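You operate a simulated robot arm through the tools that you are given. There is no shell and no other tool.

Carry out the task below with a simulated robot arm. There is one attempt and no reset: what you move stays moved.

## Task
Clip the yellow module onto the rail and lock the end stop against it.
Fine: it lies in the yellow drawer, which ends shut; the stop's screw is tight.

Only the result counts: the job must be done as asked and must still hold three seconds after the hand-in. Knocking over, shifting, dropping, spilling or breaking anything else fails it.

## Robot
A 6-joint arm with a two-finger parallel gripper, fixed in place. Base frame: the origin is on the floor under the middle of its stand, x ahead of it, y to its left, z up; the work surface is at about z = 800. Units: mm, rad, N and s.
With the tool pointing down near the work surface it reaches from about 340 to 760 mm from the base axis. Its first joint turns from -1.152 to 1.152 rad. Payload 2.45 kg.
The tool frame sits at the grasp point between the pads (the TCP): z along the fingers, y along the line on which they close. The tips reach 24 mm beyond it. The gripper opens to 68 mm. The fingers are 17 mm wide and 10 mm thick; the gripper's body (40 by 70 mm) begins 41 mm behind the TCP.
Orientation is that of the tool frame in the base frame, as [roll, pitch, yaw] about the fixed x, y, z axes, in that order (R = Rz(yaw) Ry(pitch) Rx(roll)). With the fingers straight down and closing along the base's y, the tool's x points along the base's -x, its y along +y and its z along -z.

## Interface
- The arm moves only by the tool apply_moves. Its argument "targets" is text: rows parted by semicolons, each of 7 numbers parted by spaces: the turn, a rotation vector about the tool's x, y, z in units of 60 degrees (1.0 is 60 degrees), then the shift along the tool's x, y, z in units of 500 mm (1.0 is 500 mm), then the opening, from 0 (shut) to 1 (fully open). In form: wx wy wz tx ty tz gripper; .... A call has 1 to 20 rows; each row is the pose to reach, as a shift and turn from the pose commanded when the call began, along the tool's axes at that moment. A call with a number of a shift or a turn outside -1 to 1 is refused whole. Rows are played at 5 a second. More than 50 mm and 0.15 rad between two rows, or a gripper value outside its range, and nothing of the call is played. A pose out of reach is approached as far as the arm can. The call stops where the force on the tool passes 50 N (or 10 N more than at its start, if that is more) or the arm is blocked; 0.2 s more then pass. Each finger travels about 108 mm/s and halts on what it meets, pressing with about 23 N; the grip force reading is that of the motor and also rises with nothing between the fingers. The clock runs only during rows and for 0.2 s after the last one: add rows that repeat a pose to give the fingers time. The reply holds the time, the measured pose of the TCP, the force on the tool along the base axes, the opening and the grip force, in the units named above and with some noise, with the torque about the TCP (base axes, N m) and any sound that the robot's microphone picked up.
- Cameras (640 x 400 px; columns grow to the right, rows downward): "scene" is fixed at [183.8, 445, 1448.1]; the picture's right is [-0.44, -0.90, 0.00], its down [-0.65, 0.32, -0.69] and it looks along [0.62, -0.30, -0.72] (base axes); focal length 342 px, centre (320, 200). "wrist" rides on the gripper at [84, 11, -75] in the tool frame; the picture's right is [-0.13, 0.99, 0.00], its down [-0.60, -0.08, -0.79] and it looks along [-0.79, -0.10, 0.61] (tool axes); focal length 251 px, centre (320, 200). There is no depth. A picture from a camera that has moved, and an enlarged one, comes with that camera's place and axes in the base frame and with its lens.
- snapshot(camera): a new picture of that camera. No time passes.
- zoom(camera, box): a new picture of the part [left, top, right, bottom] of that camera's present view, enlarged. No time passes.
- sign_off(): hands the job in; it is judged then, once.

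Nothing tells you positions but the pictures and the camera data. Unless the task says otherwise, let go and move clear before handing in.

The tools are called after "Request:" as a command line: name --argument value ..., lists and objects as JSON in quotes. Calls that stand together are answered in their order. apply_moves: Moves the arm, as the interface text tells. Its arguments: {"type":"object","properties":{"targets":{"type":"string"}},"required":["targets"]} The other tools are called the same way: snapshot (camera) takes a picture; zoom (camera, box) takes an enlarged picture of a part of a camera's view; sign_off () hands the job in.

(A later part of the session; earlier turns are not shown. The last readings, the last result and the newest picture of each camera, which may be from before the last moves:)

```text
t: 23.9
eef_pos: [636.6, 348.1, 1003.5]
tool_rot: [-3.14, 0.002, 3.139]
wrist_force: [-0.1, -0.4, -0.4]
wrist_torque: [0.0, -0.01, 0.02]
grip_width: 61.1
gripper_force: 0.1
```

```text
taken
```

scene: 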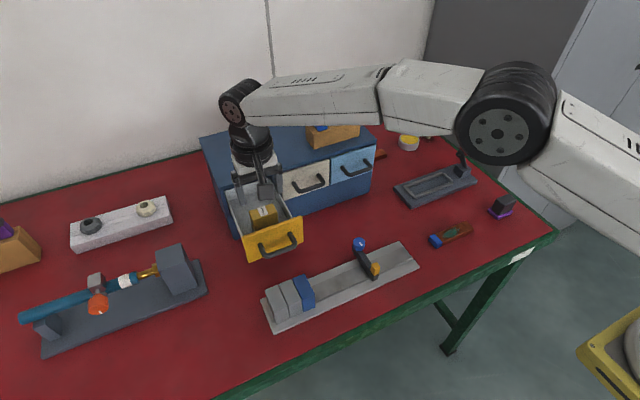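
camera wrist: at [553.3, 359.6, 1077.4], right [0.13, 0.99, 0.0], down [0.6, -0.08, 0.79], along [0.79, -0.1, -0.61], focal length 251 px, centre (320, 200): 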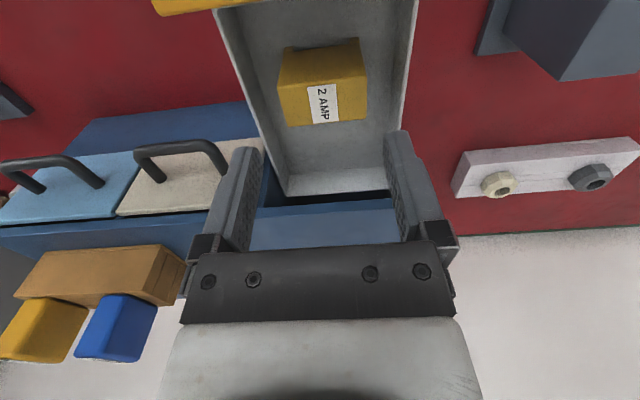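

Request:
zoom --camera "wrist" --box '[240, 20, 432, 140]'

Request:
zoom --camera "scene" --box '[205, 130, 325, 265]'

```text
3.33 times, centred on (336, 80) of wrist
camera zoom: at [553.3, 359.6, 1077.4], right [0.13, 0.99, 0.0], down [0.6, -0.08, 0.79], along [0.79, -0.1, -0.61], focal length 838 px, centre (267, 600)
```

zoom: 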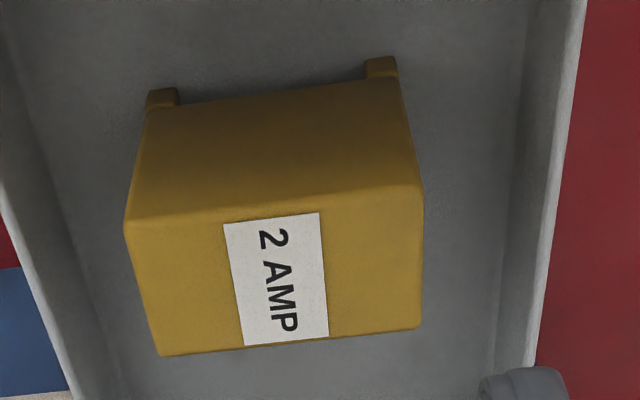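

```text
2.96 times, centred on (265, 198) of scene
camera zoom: at [183.8, 445.0, 1448.1], right [-0.44, -0.9, 0.0], down [-0.65, 0.32, -0.69], along [0.62, -0.3, -0.72], focal length 1015 px, centre (483, 207)
```

zoom: 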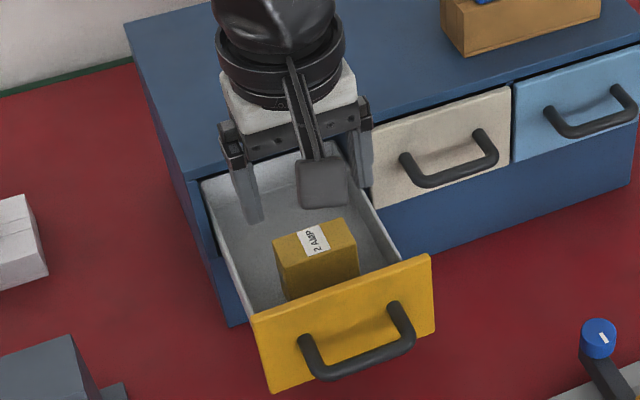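

Two views agree that the module top is at z≈940 and its centre is (637, 351). I'll centre on it and descend so the tips end about 20 mm below its top, above the disc.

Request:
apply_moves --targets "0 0 0 0 0.005 0.02 0.9; 0 0 0 0 0.005 0.045 0.9; 0 0 0 0 0.005 0.07 0.9; 0 0 0 0 0.005 0.09 0.9; 0 0 0 0 0.005 0.105 0.9; 0 0 0 0 0.005 0.117 0.9; 0 0 0 0 0.005 0.117 0.9"

Request:
snapshot --camera "wrist"

Request:
zoom --camera "scene" --box '[205, 150, 325, 265]'

```text
t: 25.4
eef_pos: [637.3, 353.0, 945.5]
tool_rot: [-3.138, 0.001, 3.14]
wrist_force: [0.6, 0.7, 0.2]
wrist_torque: [0.02, -0.02, 0.03]
grip_width: 61.1
gripper_force: 0.0
```

```text
taken
camera wrist: at [553.1, 365.0, 1020.0], right [0.13, 0.99, 0.0], down [0.6, -0.08, 0.79], along [0.79, -0.1, -0.61], focal length 251 px, centre (320, 200)
```

wrist: 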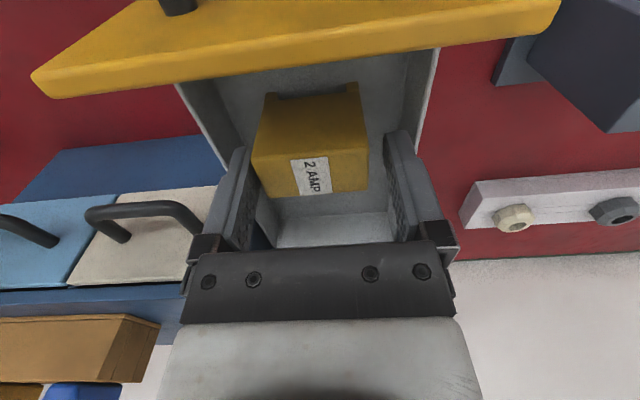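

```text
3.48 times, centred on (265, 208) of scene
camera zoom: at [183.8, 445.0, 1448.1], right [-0.44, -0.9, 0.0], down [-0.65, 0.32, -0.69], along [0.62, -0.3, -0.72], focal length 1191 px, centre (511, 174)
```

zoom: 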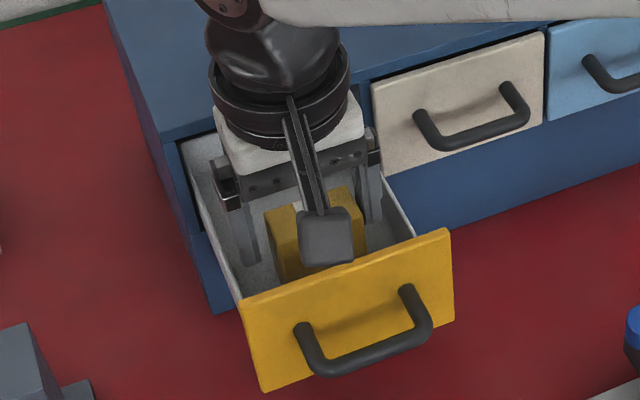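

The fingers straddle the module; I'm about 2 mm off in y. I'll nudge and close.

Request:
apply_moves --targets "0 0 0 0 -0.004 0 0.9; 0 0 0 0 -0.004 0 0.8; 0 0 0 0 -0.004 0 0.75; 0 0 0 0 -0.004 0 0.6; 0 0 0 0 -0.004 0 0.6; 0 0 0 0 -0.004 0 0.6"

Request:
snapshot --camera "wrist"

```text
t: 26.9
eef_pos: [636.4, 350.0, 946.7]
tool_rot: [-3.14, 0.001, 3.139]
wrist_force: [0.6, 0.4, -0.1]
wrist_torque: [0.01, 0.01, 0.01]
grip_width: 50.4
gripper_force: 23.5
```

```text
taken
camera wrist: at [552.8, 362.2, 1020.2], right [0.13, 0.99, 0.0], down [0.6, -0.08, 0.79], along [0.79, -0.1, -0.61], focal length 251 px, centre (320, 200)
```

wrist: 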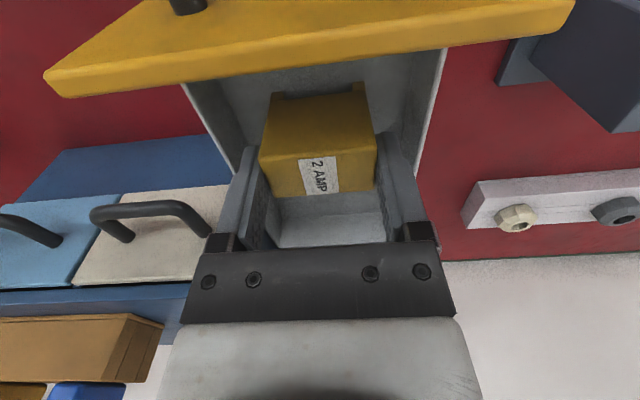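

The module is gripped at 50.4 mm. I'll lift it straight up out of the drawer.

Request:
apply_moves --targets "0 0 0 0 0 0 0; 0 0 0 0 0 -0.015 0; 0 0 0 0 0 -0.04 0; 0 0 0 0 0 -0.08 0; 0 0 0 0 0 -0.12 0; 0 0 0 0.02 0 -0.17 0; 0 0 0 0.04 0 -0.23 0; 0 0 0 0.06 0 -0.26 0"

Request:
snapshot --camera "wrist"

Request:
snapshot --camera "scene"

```text
t: 28.6
eef_pos: [606.5, 352.7, 1075.2]
tool_rot: [-3.14, -0.001, 3.141]
wrist_force: [0.3, 0.7, 0.1]
wrist_torque: [0.02, 0.0, -0.05]
grip_width: 50.1
gripper_force: 22.9
```

```text
taken
camera wrist: at [523.1, 363.5, 1149.7], right [0.13, 0.99, 0.0], down [0.6, -0.08, 0.79], along [0.79, -0.1, -0.61], focal length 251 px, centre (320, 200)
```

wrist: 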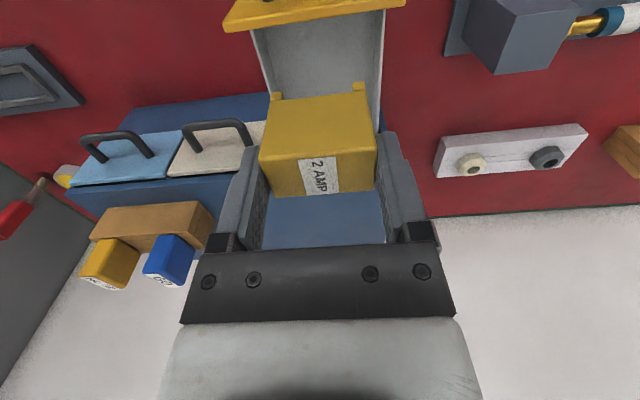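

```text
taken
```

scene: 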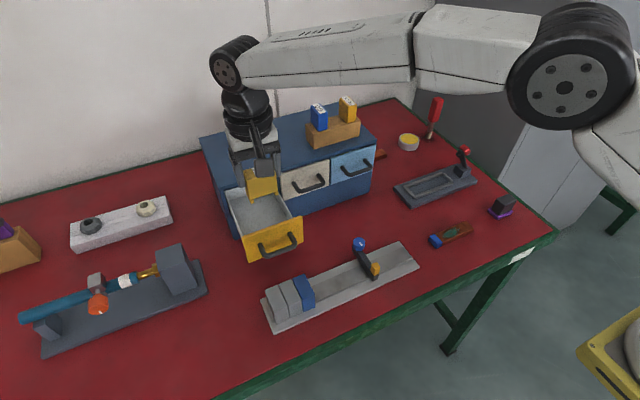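

The module is out and held level. I'll look at its legs and clip features.

Request:
zoom --camera "scene" --box '[220, 140, 300, 205]'

Request:
zoom --camera "wrist" --box '[240, 70, 400, 200]'

```text
6.15 times, centred on (260, 172) of scene
camera zoom: at [183.8, 445.0, 1448.1], right [-0.44, -0.9, 0.0], down [-0.65, 0.32, -0.69], along [0.62, -0.3, -0.72], focal length 2108 px, centre (689, 369)
```

zoom: 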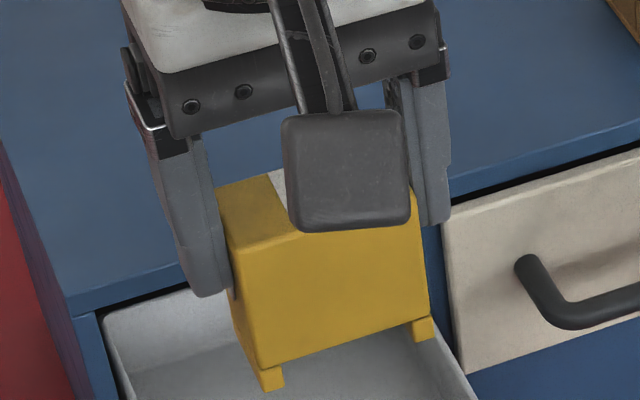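

```text
3.08 times, centred on (320, 135) of wrist
camera zoom: at [523.1, 363.5, 1149.7], right [0.13, 0.99, 0.0], down [0.6, -0.08, 0.79], along [0.79, -0.1, -0.61], focal length 774 px, centre (320, 400)
```

zoom: 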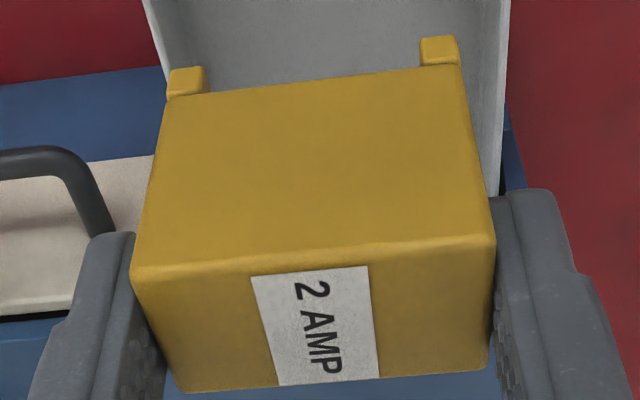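

The module is held squarely, with one leg at each end. Now I'll turn it 90° (disc to +x, so the label reads upright from the front) while moving towards the rail at a safe height.

Request:
apply_moves --targets "0 0 0.125 0.0141 -0.0069 0.0037 0; 0 0 0.25 0.0282 -0.0138 0.0075 0; 0 0 0.375 0.0424 -0.0208 0.0112 0; 0 0 0.5 0.0565 -0.0277 0.015 0; 0 0 0.625 0.0706 -0.0346 0.0187 0; 0 0 0.75 0.0847 -0.0415 0.0225 0; 0 0 0.875 0.0989 -0.0485 0.0262 0; 0 0 1.0 0.113 -0.0554 0.03 0"

Request:
apply_moves --targets "0 0 0.125 0 0 0 0; 0 0 0.25 0 0 0 0; 0 0 0.375 0 0 0 0; 0 0 0.5 0 0 0 0"

Request:
snapshot --camera "wrist"

```text
t: 30.4
eef_pos: [550.1, 322.2, 1060.2]
tool_rot: [-3.14, 0.0, 2.091]
wrist_force: [-0.2, 0.2, -0.5]
wrist_torque: [-0.01, 0.01, -0.03]
grip_width: 50.3
gripper_force: 22.9
```

```text
t: 31.4
eef_pos: [550.6, 323.6, 1060.9]
tool_rot: [-3.14, 0.002, 1.568]
wrist_force: [-0.3, -0.7, -1.3]
wrist_torque: [0.02, -0.01, -0.03]
grip_width: 50.2
gripper_force: 23.2
```

```text
taken
camera wrist: at [562.8, 408.0, 1135.9], right [0.99, -0.13, 0.0], down [-0.08, -0.6, 0.79], along [-0.11, -0.79, -0.61], focal length 251 px, centre (320, 200)
```

wrist: 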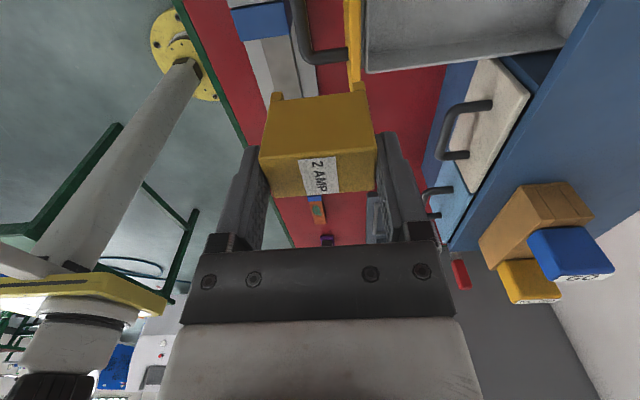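

The module now has its length along x. I'll move above the rail slot next to the blue module (about x 495, y 300) and come down partway to compare it with the blue module in the picture.

Request:
apply_moves --targets "0 0 0 -0.016 -0.037 0 0; 0 0 0 -0.032 -0.074 0.02 0; 0 0 0 -0.047 -0.1112 0.05 0; 0 0 0 -0.047 -0.1112 0.1 0; 0 0 0 -0.047 -0.1112 0.15 0; 0 0 0 -0.047 -0.1112 0.19 0; 0 0 0 -0.047 -0.1112 0.22 0; 0 0 0 -0.047 -0.1112 0.22 0"

Request:
snapshot --camera "wrist"

Request:
snapshot --camera "scene"

Request:
zoom --camera "wrist" --box '[200, 0, 440, 150]'

```text
t: 33.2
eef_pos: [492.8, 300.4, 949.1]
tool_rot: [3.14, 0.002, 1.568]
wrist_force: [0.7, 0.2, -0.4]
wrist_torque: [0.02, 0.04, 0.02]
grip_width: 50.4
gripper_force: 22.8
```

```text
taken
camera wrist: at [504.3, 384.9, 1024.0], right [0.99, -0.13, 0.0], down [-0.08, -0.6, 0.79], along [-0.1, -0.79, -0.61], focal length 251 px, centre (320, 200)
```

wrist: 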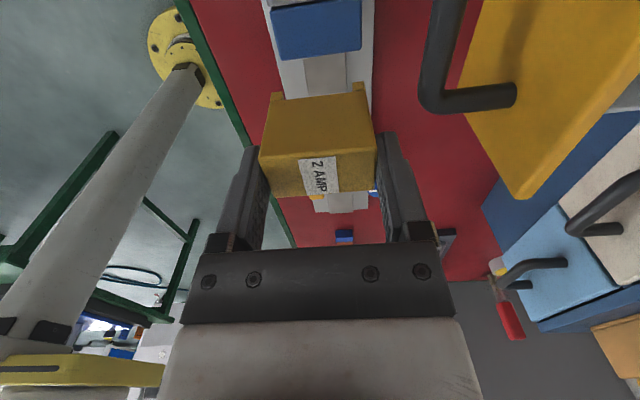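

```text
taken
```

scene: 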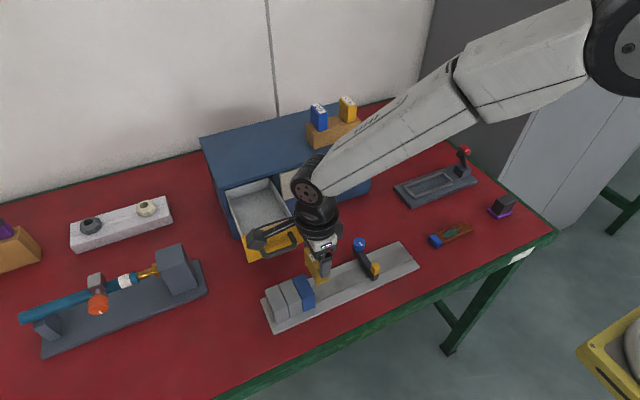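

```text
2.67 times, centred on (320, 75) of wrist
camera zoom: at [504.3, 384.9, 1024.0], right [0.99, -0.13, 0.0], down [-0.08, -0.6, 0.79], along [-0.1, -0.79, -0.61], focal length 670 px, centre (320, 533)
```

zoom: 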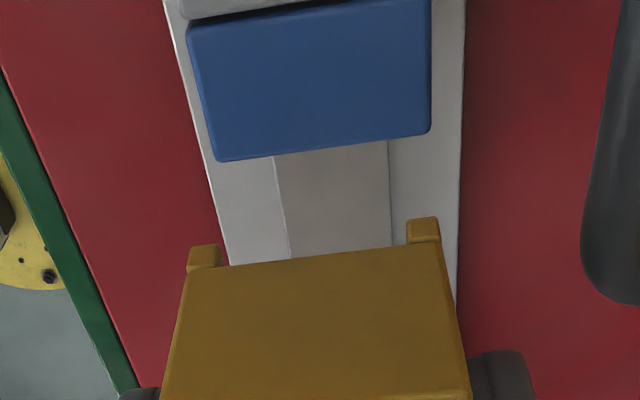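

The rail centre measures x≈495.7 and the blue module spans y≈315.5–342.3 with its top at z≈856. The yellow module needs about +2.8 mm in x. I'll shift and descend to just above the rail, then check again.

Request:
apply_moves --targets "0 0 -0.003 -0.001 0.0028 0.02 0; 0 0 -0.003 -0.001 0.0056 0.05 0; 0 0 -0.003 -0.001 0.0056 0.08 0; 0 0 -0.003 -0.001 0.0056 0.105 0; 0 0 -0.003 -0.001 0.0056 0.12 0; 0 0 -0.003 -0.001 0.0056 0.12 0"

Request:
snapshot --camera "wrist"

Request:
zoom --camera "wrist" --box '[230, 0, 410, 112]'

Request:
zoom --camera "scene" --box '[260, 225, 400, 330]'

```text
t: 34.6
eef_pos: [495.4, 299.5, 888.6]
tool_rot: [3.141, 0.0, 1.573]
wrist_force: [0.5, 0.1, -0.4]
wrist_torque: [-0.01, 0.02, 0.01]
grip_width: 50.5
gripper_force: 23.4
```

```text
taken
camera wrist: at [506.8, 383.4, 964.2], right [0.99, -0.13, 0.0], down [-0.08, -0.6, 0.79], along [-0.1, -0.79, -0.61], focal length 251 px, centre (320, 200)
```

wrist: 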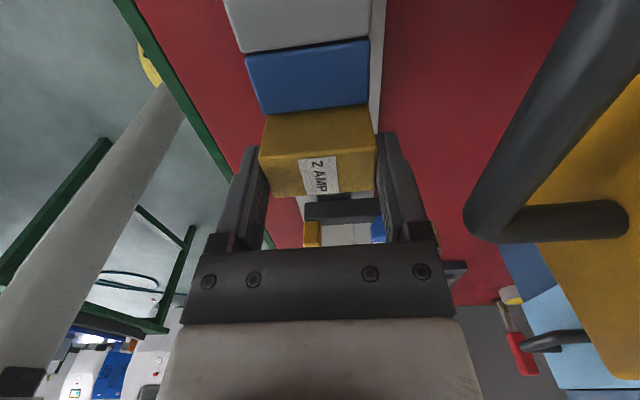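

```text
3.56 times, centred on (320, 56) of wrist
camera zoom: at [506.8, 383.4, 964.2], right [0.99, -0.13, 0.0], down [-0.08, -0.6, 0.79], along [-0.1, -0.79, -0.61], focal length 894 px, centre (320, 712)
```

zoom: 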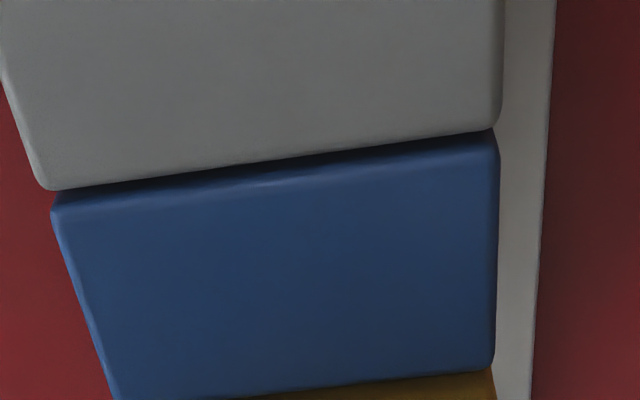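

```text
3.81 times, centred on (330, 278) of scene
camera zoom: at [183.8, 445.1, 1448.1], right [-0.44, -0.9, 0.0], down [-0.65, 0.32, -0.69], along [0.62, -0.3, -0.72], focal length 1305 px, centre (282, -95)
```

zoom: 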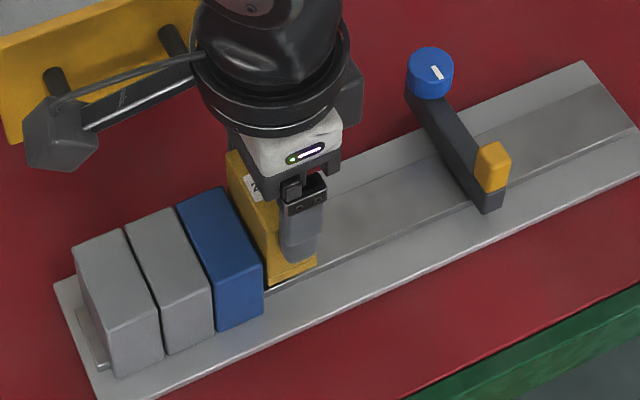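

Alignment looks good: the yellow module's centre x matches the rail, with a 2–4 mm gap to blue. I'll shift 1.5 mm towards blue and press down slowly, watching for force or a click.

Request:
apply_moves --targets "0 0 0 0.003 0 0.012 0; 0 0 0 0.003 0 0.022 0; 0 0 0 0.003 0 0.028 0; 0 0 0 0.003 0 0.032 0; 0 0 0 0.003 0 0.036 0; 0 0 0 0.003 0 0.04 0; 0 0 0 0.003 0 0.043 0"

Request:
zoom --camera "scene" --box '[260, 225, 400, 330]'

Request:
snapshot --camera "wrist"

```text
t: 36.2
eef_pos: [497.6, 300.9, 870.1]
tool_rot: [3.141, 0.0, 1.573]
wrist_force: [-2.5, 1.1, 5.9]
wrist_torque: [0.08, 0.29, -0.01]
grip_width: 50.5
gripper_force: 23.5
```

```text
3.81 times, centred on (330, 278) of scene
camera zoom: at [183.6, 445.0, 1448.1], right [-0.44, -0.9, 0.0], down [-0.65, 0.32, -0.69], along [0.62, -0.3, -0.72], focal length 1305 px, centre (282, -95)
```

zoom: 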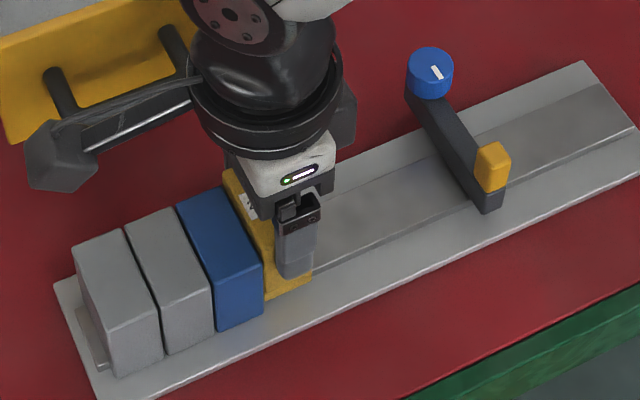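

```text
taken
camera wrist: at [509.1, 384.8, 944.6], right [0.99, -0.13, 0.0], down [-0.08, -0.6, 0.79], along [-0.1, -0.79, -0.61], focal length 251 px, centre (320, 200)
```

wrist: 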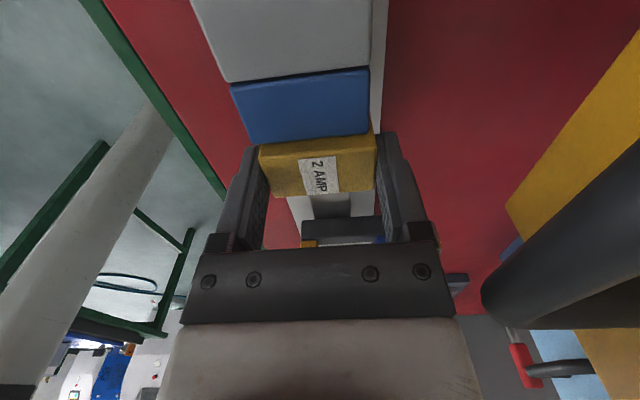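

I feel light contact, but the tool has drifted about +2.3 mm in x (TCP x≈497.8, rail centre≈495.6). I'll raise slightly, correct x, and check.

Request:
apply_moves --targets "0 0 0 0 0 -0.012 0; 0 0 0 0 -0.0045 -0.016 0; 0 0 0 0 -0.0045 -0.016 0; 0 0 0 0 -0.0045 -0.016 0"

Request:
zoom --camera "wrist" --box '[220, 40, 412, 160]'

```text
t: 37.2
eef_pos: [495.5, 299.3, 876.8]
tool_rot: [-3.142, 0.002, 1.574]
wrist_force: [-0.3, -0.1, 0.1]
wrist_torque: [0.02, 0.01, 0.0]
grip_width: 50.6
gripper_force: 22.7
```

```text
3.33 times, centred on (316, 100) of wrist
camera zoom: at [506.6, 383.8, 951.1], right [0.99, -0.13, 0.0], down [-0.08, -0.6, 0.79], along [-0.1, -0.79, -0.61], focal length 838 px, centre (333, 533)
```

zoom: 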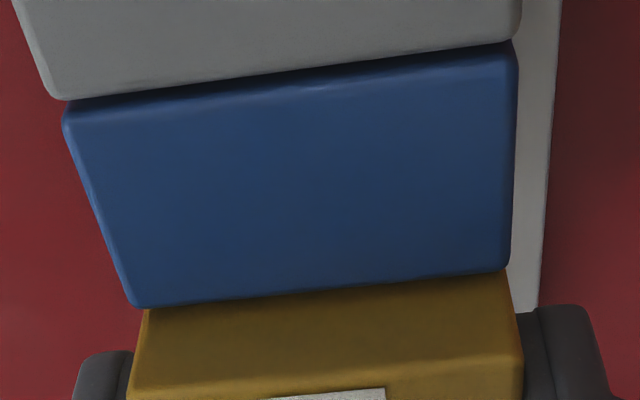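

Now the yellow and blue centres agree within 0.3 mm. I'll descend again in small steps and check x after the first few.

Request:
apply_moves --targets "0 0 0 0.001 0 0.004 0; 0 0 0 0.001 0 0.008 0; 0 0 0 0.001 0 0.008 0"

```text
t: 38.0
eef_pos: [494.3, 300.1, 871.9]
tool_rot: [3.141, 0.001, 1.572]
wrist_force: [-0.4, 1.2, -1.1]
wrist_torque: [0.01, 0.0, 0.0]
grip_width: 50.4
gripper_force: 23.0
```

Request:
apply_moves --targets "0 0 0 0 0.001 0.003 0; 0 0 0 0 0.001 0.006 0; 0 0 0 0 0.001 0.006 0"

Request:
zoom --camera "wrist" --box '[220, 40, 412, 160]'

```text
t: 38.9
eef_pos: [495.8, 300.9, 869.6]
tool_rot: [3.141, 0.0, 1.572]
wrist_force: [-0.6, -0.6, -0.9]
wrist_torque: [-0.01, 0.02, -0.02]
grip_width: 50.3
gripper_force: 22.6
```

```text
3.33 times, centred on (316, 100) of wrist
camera zoom: at [506.9, 385.5, 943.9], right [0.99, -0.13, 0.0], down [-0.08, -0.6, 0.79], along [-0.1, -0.79, -0.61], focal length 838 px, centre (333, 533)
```

zoom: 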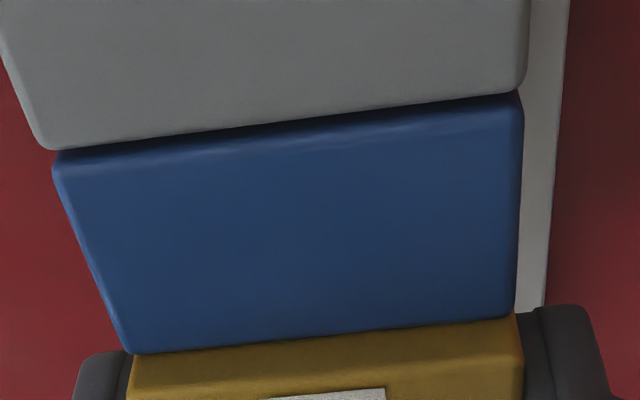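

No contact force now at z≈869, where it touched before, so the legs are passing the rail. I'll keep pressing down gently.

Request:
apply_moves --targets "0 0 0 0 0 0.003 0; 0 0 0 0 0 0.006 0; 0 0 0 0 0 0.009 0; 0 0 0 0 0 0.012 0; 0 0 0 0 0 0.012 0"

```text
t: 40.0
eef_pos: [494.9, 301.1, 863.3]
tool_rot: [-3.141, 0.002, 1.573]
wrist_force: [0.4, 0.1, -1.2]
wrist_torque: [0.03, 0.0, 0.0]
grip_width: 50.5
gripper_force: 22.8
```

Request:
apply_moves --targets "0 0 0 0 0.001 0.003 0; 0 0 0 0 0.001 0.006 0; 0 0 0 0 0.001 0.009 0; 0 0 0 0 0.001 0.012 0; 0 0 0 0 0.001 0.012 0"

Request:
zoom --camera "wrist" --box '[220, 40, 412, 200]'

Request:
zoom --camera "scene" --box '[260, 235, 380, 330]'

```text
t: 41.2
eef_pos: [496.7, 301.6, 859.9]
tool_rot: [3.139, 0.0, 1.572]
wrist_force: [-3.9, 0.5, 18.4]
wrist_torque: [0.05, 0.13, -0.02]
grip_width: 50.1
gripper_force: 23.2
```

```text
2.50 times, centred on (316, 120) of wrist
camera zoom: at [507.3, 385.5, 933.8], right [0.99, -0.13, 0.0], down [-0.08, -0.6, 0.79], along [-0.1, -0.79, -0.61], focal length 629 px, centre (330, 400)
```

zoom: 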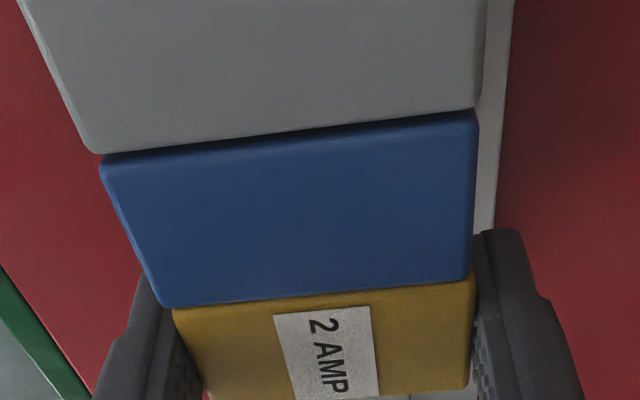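

```text
4.21 times, centred on (320, 282) of scene
camera zoom: at [183.4, 444.9, 1448.2], right [-0.44, -0.9, 0.0], down [-0.65, 0.32, -0.69], along [0.62, -0.3, -0.72], focal length 1442 px, centre (320, -147)
```

zoom: 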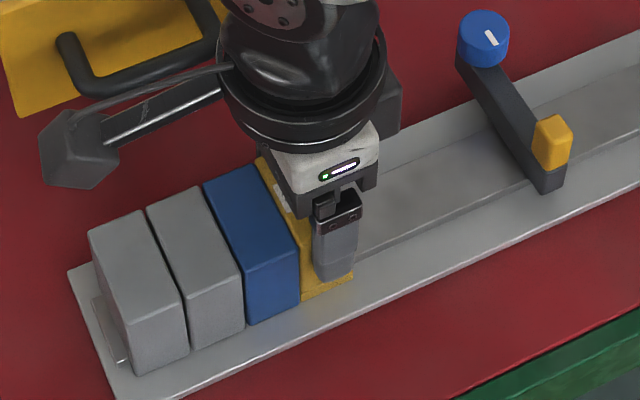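

Contact at 18 N with the yellow top about level with blue. I'll press harder in small steps and listen for the click.

Request:
apply_moves --targets "0 0 0 0 0 0.004 0; 0 0 0 0 0 0.008 0; 0 0 0 0 0 0.008 0"

```text
t: 42.0
eef_pos: [496.4, 301.5, 854.2]
tool_rot: [-3.141, 0.002, 1.574]
wrist_force: [-4.9, -2.0, 17.4]
wrist_torque: [-0.11, 0.1, 0.03]
grip_width: 50.4
gripper_force: 22.7
```

Request:
zoom --camera "wrist" --box '[220, 40, 412, 200]'

Request:
zoom --camera "scene" --box '[260, 235, 380, 330]'

```text
2.50 times, centred on (316, 120) of wrist
camera zoom: at [507.6, 385.6, 928.3], right [0.99, -0.13, 0.0], down [-0.08, -0.6, 0.79], along [-0.1, -0.79, -0.61], focal length 629 px, centre (330, 400)
```

zoom: 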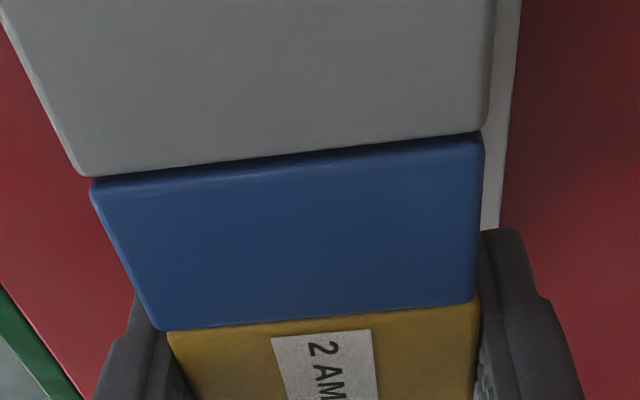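

```text
4.21 times, centred on (320, 282) of scene
camera zoom: at [183.4, 444.8, 1448.2], right [-0.44, -0.9, 0.0], down [-0.65, 0.32, -0.69], along [0.62, -0.3, -0.72], focal length 1442 px, centre (320, -147)
```

zoom: 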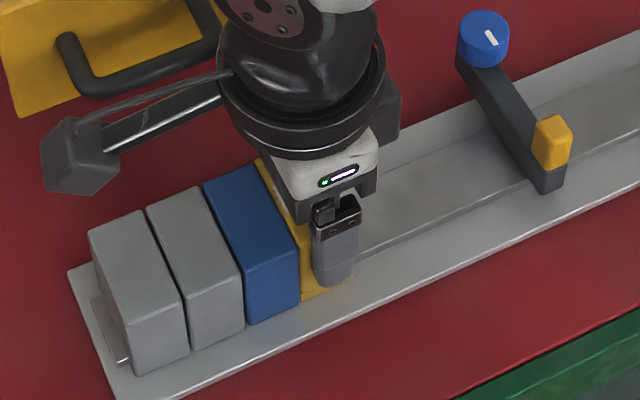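

The fingers slipped along the module at about 17 N, so grip friction isn't enough to snap it in. I'll release it where it stands on the rail, raise clear and look, then press on its top with closed fingers.

Request:
apply_moves --targets "0 0 0 0 0 -0.006 0; 0 0 0 0 0 -0.006 0.8; 0 0 0 0 0 -0.006 0.85; 0 0 0 0 0 -0.006 0.85; 0 0 0 0 0 -0.03 0.85; 0 0 0 0 0 -0.07 0.85; 0 0 0 0 0 -0.12 0.85; 0 0 0 0.02 0 -0.17 0.85"

Request:
snapshot --camera "wrist"

Request:
zoom --camera "scene" --box '[260, 235, 380, 330]'

```text
t: 43.9
eef_pos: [497.6, 313.7, 940.7]
tool_rot: [3.141, 0.002, 1.572]
wrist_force: [0.5, 0.2, -0.3]
wrist_torque: [0.01, 0.0, -0.01]
grip_width: 57.6
gripper_force: 0.0
```

```text
taken
camera wrist: at [508.8, 397.7, 1014.6], right [0.99, -0.13, 0.0], down [-0.08, -0.6, 0.79], along [-0.1, -0.79, -0.61], focal length 251 px, centre (320, 200)
```

wrist: 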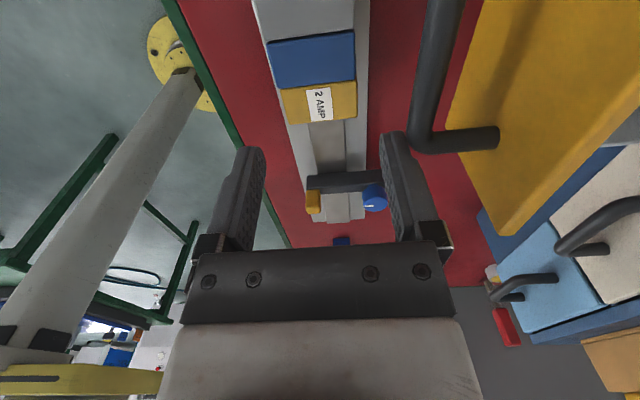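

```text
4.21 times, centred on (320, 282) of scene
camera zoom: at [183.8, 445.0, 1448.1], right [-0.44, -0.9, 0.0], down [-0.65, 0.32, -0.69], along [0.62, -0.3, -0.72], focal length 1442 px, centre (320, -147)
```

zoom: 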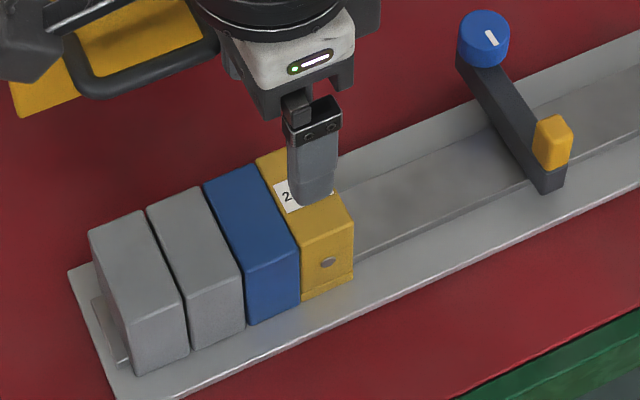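

Request:
zoom --camera "scene" --box '[295, 265, 355, 312]'

Request:
zoom --camera "wrist" --box '[240, 20, 400, 150]'

```text
8.51 times, centred on (325, 288) of scene
camera zoom: at [183.8, 445.0, 1448.1], right [-0.44, -0.9, 0.0], down [-0.65, 0.32, -0.69], along [0.62, -0.3, -0.72], focal length 2915 px, centre (277, -553)
```

zoom: 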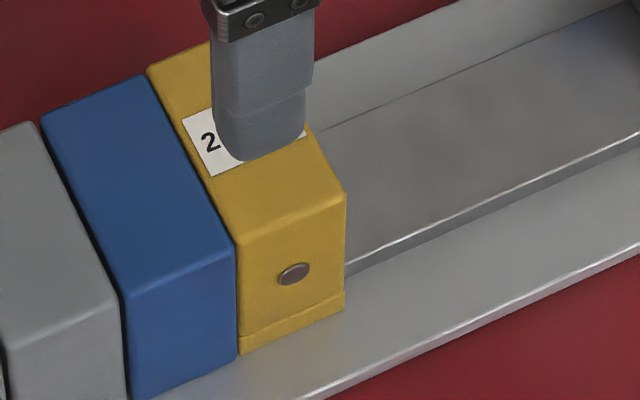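

```text
3.08 times, centred on (320, 85) of wrist
camera zoom: at [508.8, 397.7, 1014.6], right [0.99, -0.13, 0.0], down [-0.08, -0.6, 0.79], along [-0.1, -0.79, -0.61], focal length 774 px, centre (320, 554)
```

zoom: 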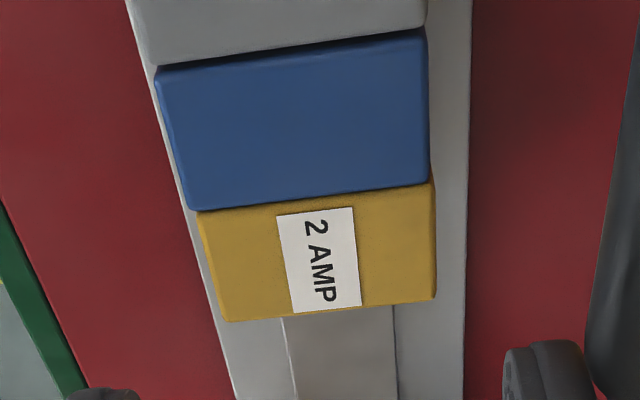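

The module sits level with blue, about 1 mm off in x, with screws at both ends and the label upright. I'll close the fingers and press down on its top to snap it in.

Request:
apply_moves --targets "0 0 0 -0.01 -0.001 0.02 0.3; 0 0 0 -0.0264 -0.003 0.05 0; 0 0 0 -0.0264 -0.003 0.08 0; 0 0 0 -0.0264 -0.003 0.1 0; 0 0 0 -0.0264 -0.003 0.112 0; 0 0 0 -0.0264 -0.003 0.118 0; 0 0 0 -0.0264 -0.003 0.122 0; 0 0 0 -0.0264 -0.003 0.126 0; 0 0 0 -0.0264 -0.003 0.128 0"

```text
t: 45.5
eef_pos: [496.1, 297.7, 883.3]
tool_rot: [3.142, 0.003, 1.572]
wrist_force: [-6.4, -4.2, 13.2]
wrist_torque: [-0.09, 0.12, 0.04]
grip_width: 0.2
gripper_force: 22.5
stopped in row 8: the force on the tool passed its limit at 56 N (the readings are from after the stop); the commanded pose is now the measured one
```

The press reached the 50 N limit without a click. I'll look at how it's sitting before pressing further.

Request:
zoom --camera "scene" --box '[295, 265, 355, 312]'

Request:
zoom --camera "wrist" --box '[220, 40, 412, 200]'

```text
8.51 times, centred on (325, 288) of scene
camera zoom: at [183.4, 444.8, 1448.2], right [-0.44, -0.9, 0.0], down [-0.65, 0.32, -0.69], along [0.62, -0.3, -0.72], focal length 2915 px, centre (277, -553)
```

zoom: 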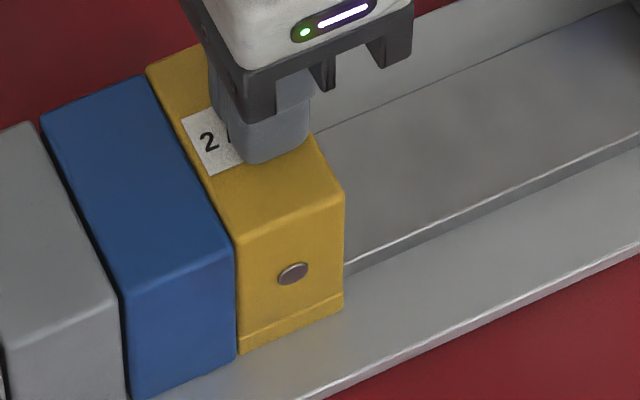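

```text
2.50 times, centred on (316, 120) of wrist
camera zoom: at [506.7, 382.2, 958.0], right [0.99, -0.13, 0.0], down [-0.08, -0.6, 0.79], along [-0.1, -0.79, -0.61], focal length 629 px, centre (330, 400)
```

zoom: 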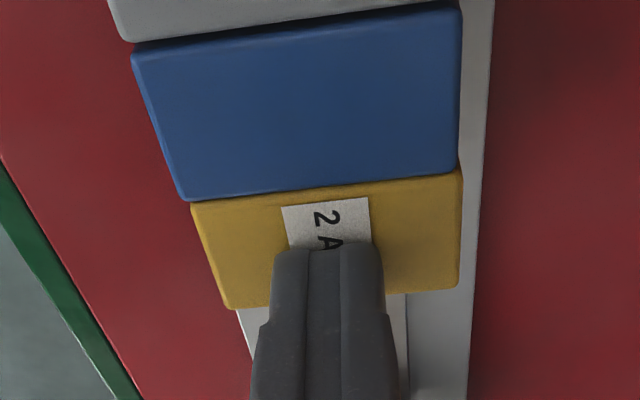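

It sits level, so it just needs a firmer, slower push centred on the module. I'll re-centre in y and press in 1 mm steps.

Request:
apply_moves --targets "0 0 0 0 0 -0.01 0; 0 0 0 0.006 0 -0.01 0; 0 0 0 0.006 -0.001 -0.004 0; 0 0 0 0.006 -0.001 0 0; 0 0 0 0.006 -0.001 0.002 0; 0 0 0 0.006 -0.001 0.004 0; 0 0 0 0.006 -0.001 0.006 0; 0 0 0 0.006 -0.001 0.008 0; 0 0 0 0.006 -0.001 0.008 0"

```text
t: 47.0
eef_pos: [496.0, 301.8, 883.9]
tool_rot: [3.139, -0.001, 1.571]
wrist_force: [-6.0, -3.9, 12.3]
wrist_torque: [-0.12, 0.18, -0.01]
grip_width: 0.1
gripper_force: 23.3
stopped in row 7: the force on the tool passed its limit at 54 N (the readings are from after the stop); the commanded pose is now the measured one
```

54 N and no click, and the module doesn't move, so it may already be seated. I'll test by gripping it lightly and lifting a few millimetres to see whether the rail holds it.

Request:
apply_moves --targets "0 0 0 0 0 -0.02 0; 0 0 0 0 0 -0.06 0.5; 0 0 0 -0.002 0.001 -0.08 0.9; 0 0 0 -0.002 0.001 -0.08 0.9; 0 0 0 -0.002 0.001 -0.05 0.9; 0 0 0 -0.002 0.001 -0.02 0.9; 0 0 0 -0.002 0.001 0.01 0.9; 0 0 0 -0.002 0.001 0.03 0.9; 0 0 0 -0.002 0.001 0.04 0.9; 0 0 0 -0.002 0.001 0.04 0.9"

Request:
snapshot --camera "wrist"

```text
t: 49.2
eef_pos: [497.6, 300.3, 860.6]
tool_rot: [3.14, 0.002, 1.573]
wrist_force: [0.3, 0.0, -0.1]
wrist_torque: [-0.01, 0.0, -0.01]
grip_width: 61.3
gripper_force: 0.1
```

```text
taken
camera wrist: at [509.2, 385.2, 934.6], right [0.99, -0.13, 0.0], down [-0.08, -0.6, 0.79], along [-0.1, -0.79, -0.61], focal length 251 px, centre (320, 200)
```

wrist: 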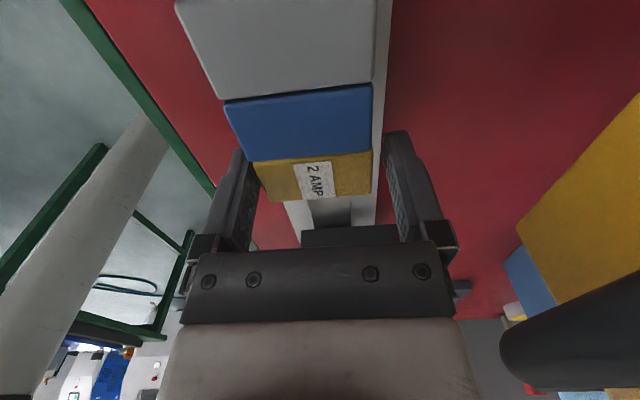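

Request:
apply_moves --targets "0 0 0 0 -0.004 0 0.9; 0 0 0 0 -0.004 0 0.78; 0 0 0 0 -0.004 0 0.6; 0 0 0 0 -0.004 0 0; 0 0 0 0 -0.004 0 0"

Request:
apply_moves --targets "0 0 0 0 0 -0.003 0; 0 0 0 0 0 -0.006 0; 0 0 0 0 0 -0.009 0; 0 0 0 0 0 -0.012 0; 0 0 0 0 0 -0.012 0"

Request:
zoom --camera "wrist" --box '[220, 40, 412, 200]'

Request:
zoom --camera "scene" --box '[295, 265, 355, 312]'

```text
t: 50.4
eef_pos: [496.0, 300.6, 860.5]
tool_rot: [3.138, 0.0, 1.574]
wrist_force: [0.8, 0.2, -1.7]
wrist_torque: [0.02, 0.0, 0.01]
grip_width: 50.5
gripper_force: 22.8
```

```text
t: 51.6
eef_pos: [495.6, 300.0, 868.7]
tool_rot: [3.139, -0.001, 1.571]
wrist_force: [16.1, -6.7, -14.7]
wrist_torque: [-0.25, -0.21, -0.05]
grip_width: 50.5
gripper_force: 23.3
```

```text
2.50 times, centred on (316, 120) of wrist
camera zoom: at [506.8, 384.2, 943.2], right [0.99, -0.13, 0.0], down [-0.08, -0.6, 0.79], along [-0.1, -0.79, -0.61], focal length 629 px, centre (330, 400)
```

zoom: 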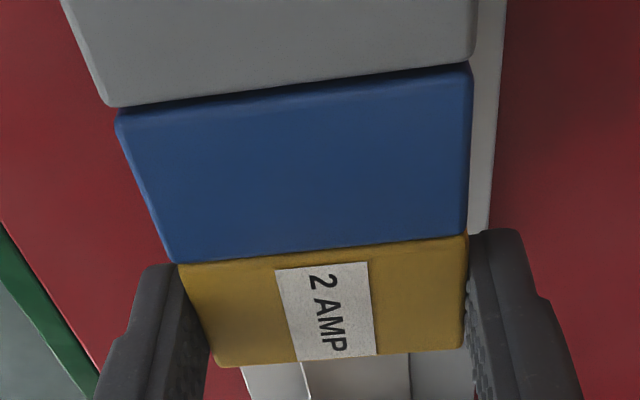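

```text
8.51 times, centred on (325, 288) of scene
camera zoom: at [184.4, 445.0, 1448.0], right [-0.44, -0.9, 0.0], down [-0.65, 0.32, -0.69], along [0.62, -0.3, -0.72], focal length 2915 px, centre (277, -553)
```

zoom: 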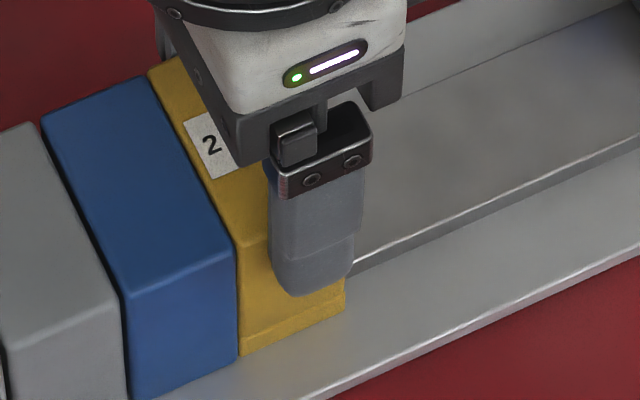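

The rail resisted with more than 20 N and the fingers slipped while the module stayed put, so it is clipped on. I'll relax, let go, raise, and verify.

Request:
apply_moves --targets "0 0 0 0 0 0.006 0; 0 0 0 0 0 0.01 0; 0 0 0 0 0 0.01 0.8; 0 0 0 0 0 0.01 0.9; 0 0 0 0 0 0.01 0.9; 0 0 0 0 0 -0.03 0.9; 0 0 0 0 0 -0.08 0.9; 0 0 0 0.02 0 -0.13 0.9; 0 0 0 0.04 0 -0.17 0.9"

Request:
zoom --camera "wrist" --box '[240, 20, 400, 150]'

Request:
zoom --camera "scene" --box '[295, 265, 355, 312]'

Request:
snapshot --camera "scene"

```text
t: 53.6
eef_pos: [493.5, 320.9, 953.9]
tool_rot: [3.139, -0.001, 1.574]
wrist_force: [0.2, 0.6, -0.4]
wrist_torque: [-0.01, -0.01, -0.01]
grip_width: 61.0
gripper_force: 0.1
```

```text
3.08 times, centred on (320, 85) of wrist
camera zoom: at [504.9, 404.8, 1027.3], right [0.99, -0.13, 0.0], down [-0.08, -0.6, 0.79], along [-0.1, -0.79, -0.61], focal length 774 px, centre (320, 554)
```

zoom: 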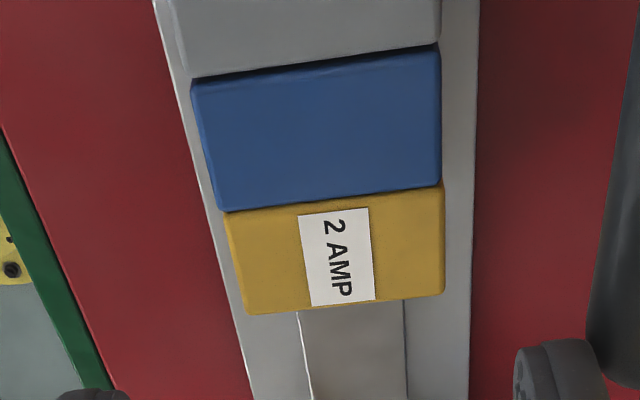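

```text
8.51 times, centred on (325, 288) of scene
camera zoom: at [183.8, 445.0, 1448.1], right [-0.44, -0.9, 0.0], down [-0.65, 0.32, -0.69], along [0.62, -0.3, -0.72], focal length 2915 px, centre (277, -553)
```

zoom: 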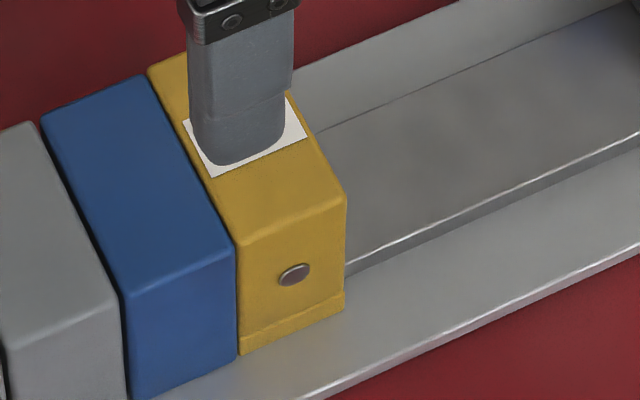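

```text
taken
```

scene: 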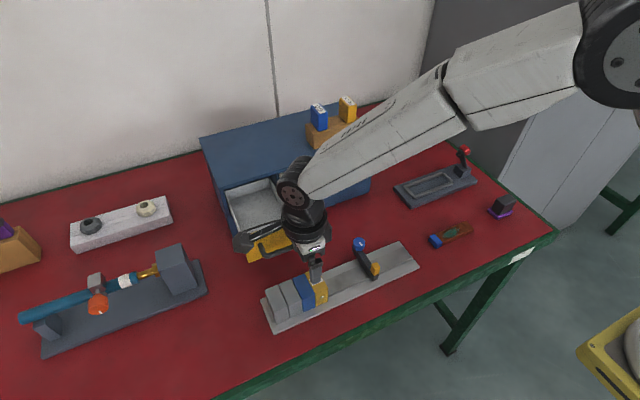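

The yellow module is aligned and level with blue. Next is the end stop; I'll move along the rail to get a closer look at it.

Request:
apply_moves --targets "0 0 0 -0.05 0.001 0 0.5; 0 0 0 -0.1 0.002 0 0; 0 0 0 -0.15 0.003 0 0; 0 0 0 -0.2 0.004 0 0; 0 0 0 -0.2 0.004 0 0"

Request:
snapshot --camera "wrist"

Request:
zoom --camera "wrist" --box '[240, 60, 432, 180]'

Request:
zoom --camera "scene" --box '[340, 230, 400, 285]'

```text
t: 54.8
eef_pos: [494.8, 218.2, 954.7]
tool_rot: [3.138, 0.0, 1.572]
wrist_force: [-0.2, -0.9, -0.3]
wrist_torque: [0.01, -0.04, -0.02]
grip_width: 0.3
gripper_force: 22.8
```

```text
taken
camera wrist: at [506.2, 302.4, 1028.0], right [0.99, -0.13, 0.0], down [-0.08, -0.6, 0.79], along [-0.1, -0.79, -0.61], focal length 251 px, centre (320, 200)
```

wrist: 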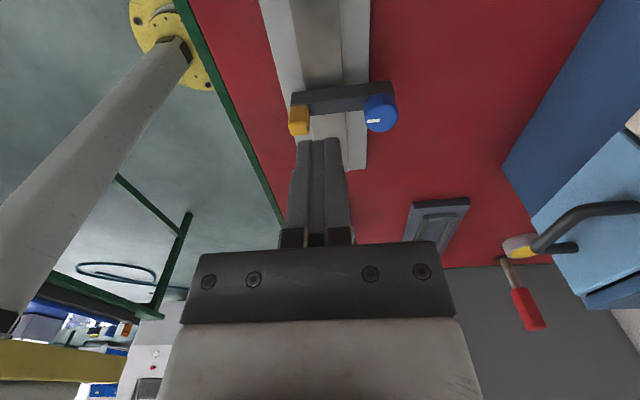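

```text
3.33 times, centred on (336, 120) of wrist
camera zoom: at [506.2, 302.4, 1028.0], right [0.99, -0.13, 0.0], down [-0.08, -0.6, 0.79], along [-0.1, -0.79, -0.61], focal length 838 px, centre (267, 467)
```

zoom: 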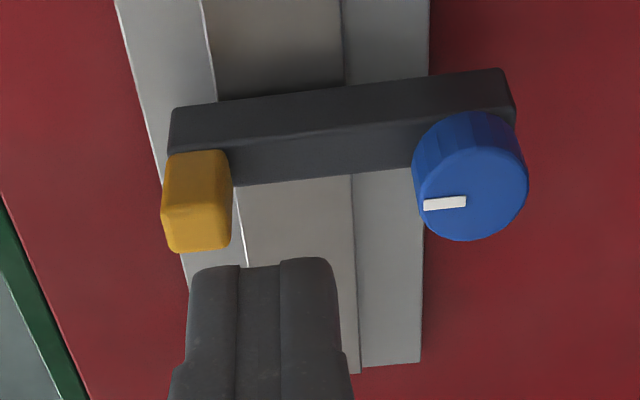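

```text
7.27 times, centred on (370, 258) of scene
camera zoom: at [183.8, 445.0, 1448.1], right [-0.44, -0.9, 0.0], down [-0.65, 0.32, -0.69], along [0.62, -0.3, -0.72], focal length 2491 px, centre (-44, -218)
```

zoom: 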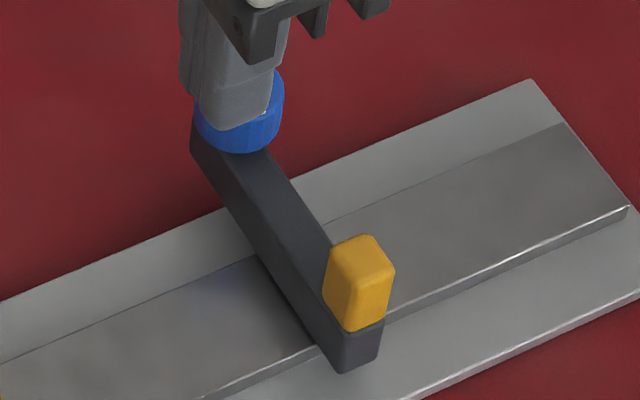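

The end stop bar spans x 464–553, y 172–184, z 812–832, with the blue knob at about (541, 178), top z≈853. I'll shut the drawer first so its handle is out of the way: go in front of the handle with closed fingers, tilted 15°, and push.

Request:
apply_moves --targets "-0.05 0 0 0.05 0.002 -0.035 0; -0.1 0 0 0.1 0.004 -0.07 0; -0.15 0 0 0.155 0.006 -0.105 0; -0.2 0 0 0.21 0.008 -0.14 0; -0.25 0 0 0.26 0.01 -0.17 0; -0.25 0 0 0.26 0.01 -0.17 0"

Request:
snapshot --camera "wrist"

```text
t: 56.2
eef_pos: [501.0, 350.1, 1039.9]
tool_rot: [2.876, -0.001, 1.573]
wrist_force: [-0.4, -1.0, -0.2]
wrist_torque: [0.02, -0.03, -0.02]
grip_width: 0.4
gripper_force: 22.8
```

```text
taken
camera wrist: at [492.0, 434.7, 1113.6], right [0.96, -0.13, 0.26], down [-0.28, -0.6, 0.75], along [0.06, -0.79, -0.61], focal length 251 px, centre (320, 200)
```

wrist: 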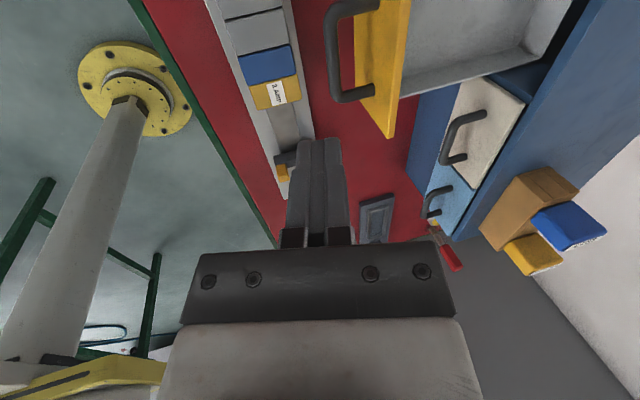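

The bar is at x≈541 as expected. I'll descend in front of it.

Request:
apply_moves --targets "0 0 0 0 -0.01 0.04 0; 0 0 0 0 -0.02 0.09 0; 0 0 0 0 -0.03 0.14 0; 0 0 0 0 -0.0364 0.19 0; 0 0 0 0 -0.0364 0.218 0; 0 0 0 0 -0.0364 0.218 0"

Request:
snapshot --camera "wrist"

Request:
zoom --camera "scene" --box '[205, 160, 345, 290]'

```text
t: 57.6
eef_pos: [511.6, 350.9, 929.4]
tool_rot: [2.878, 0.001, 1.572]
wrist_force: [0.4, -0.3, 0.7]
wrist_torque: [0.02, 0.0, -0.03]
grip_width: 0.0
gripper_force: 22.6
```

```text
taken
camera wrist: at [503.0, 435.1, 1003.4], right [0.96, -0.13, 0.26], down [-0.28, -0.6, 0.74], along [0.06, -0.79, -0.61], focal length 251 px, centre (320, 200)
```

wrist: 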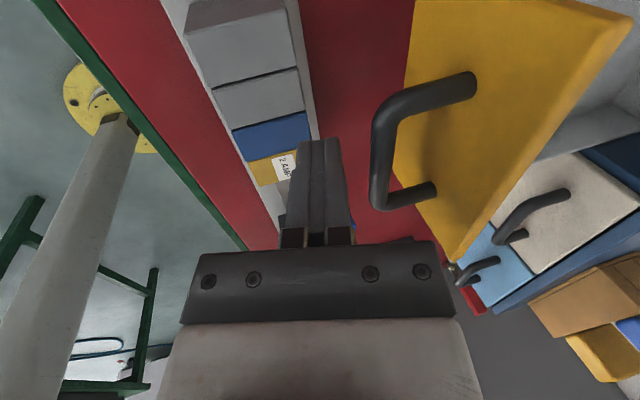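

```text
3.08 times, centred on (275, 225) of scene
camera zoom: at [183.8, 445.0, 1448.1], right [-0.44, -0.9, 0.0], down [-0.65, 0.32, -0.69], along [0.62, -0.3, -0.72], focal length 1054 px, centre (458, 123)
```

zoom: 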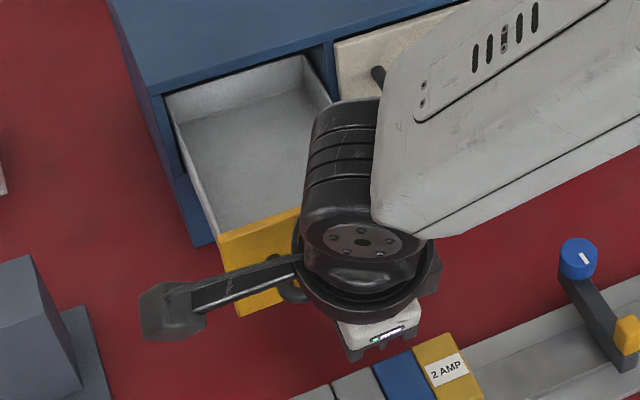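

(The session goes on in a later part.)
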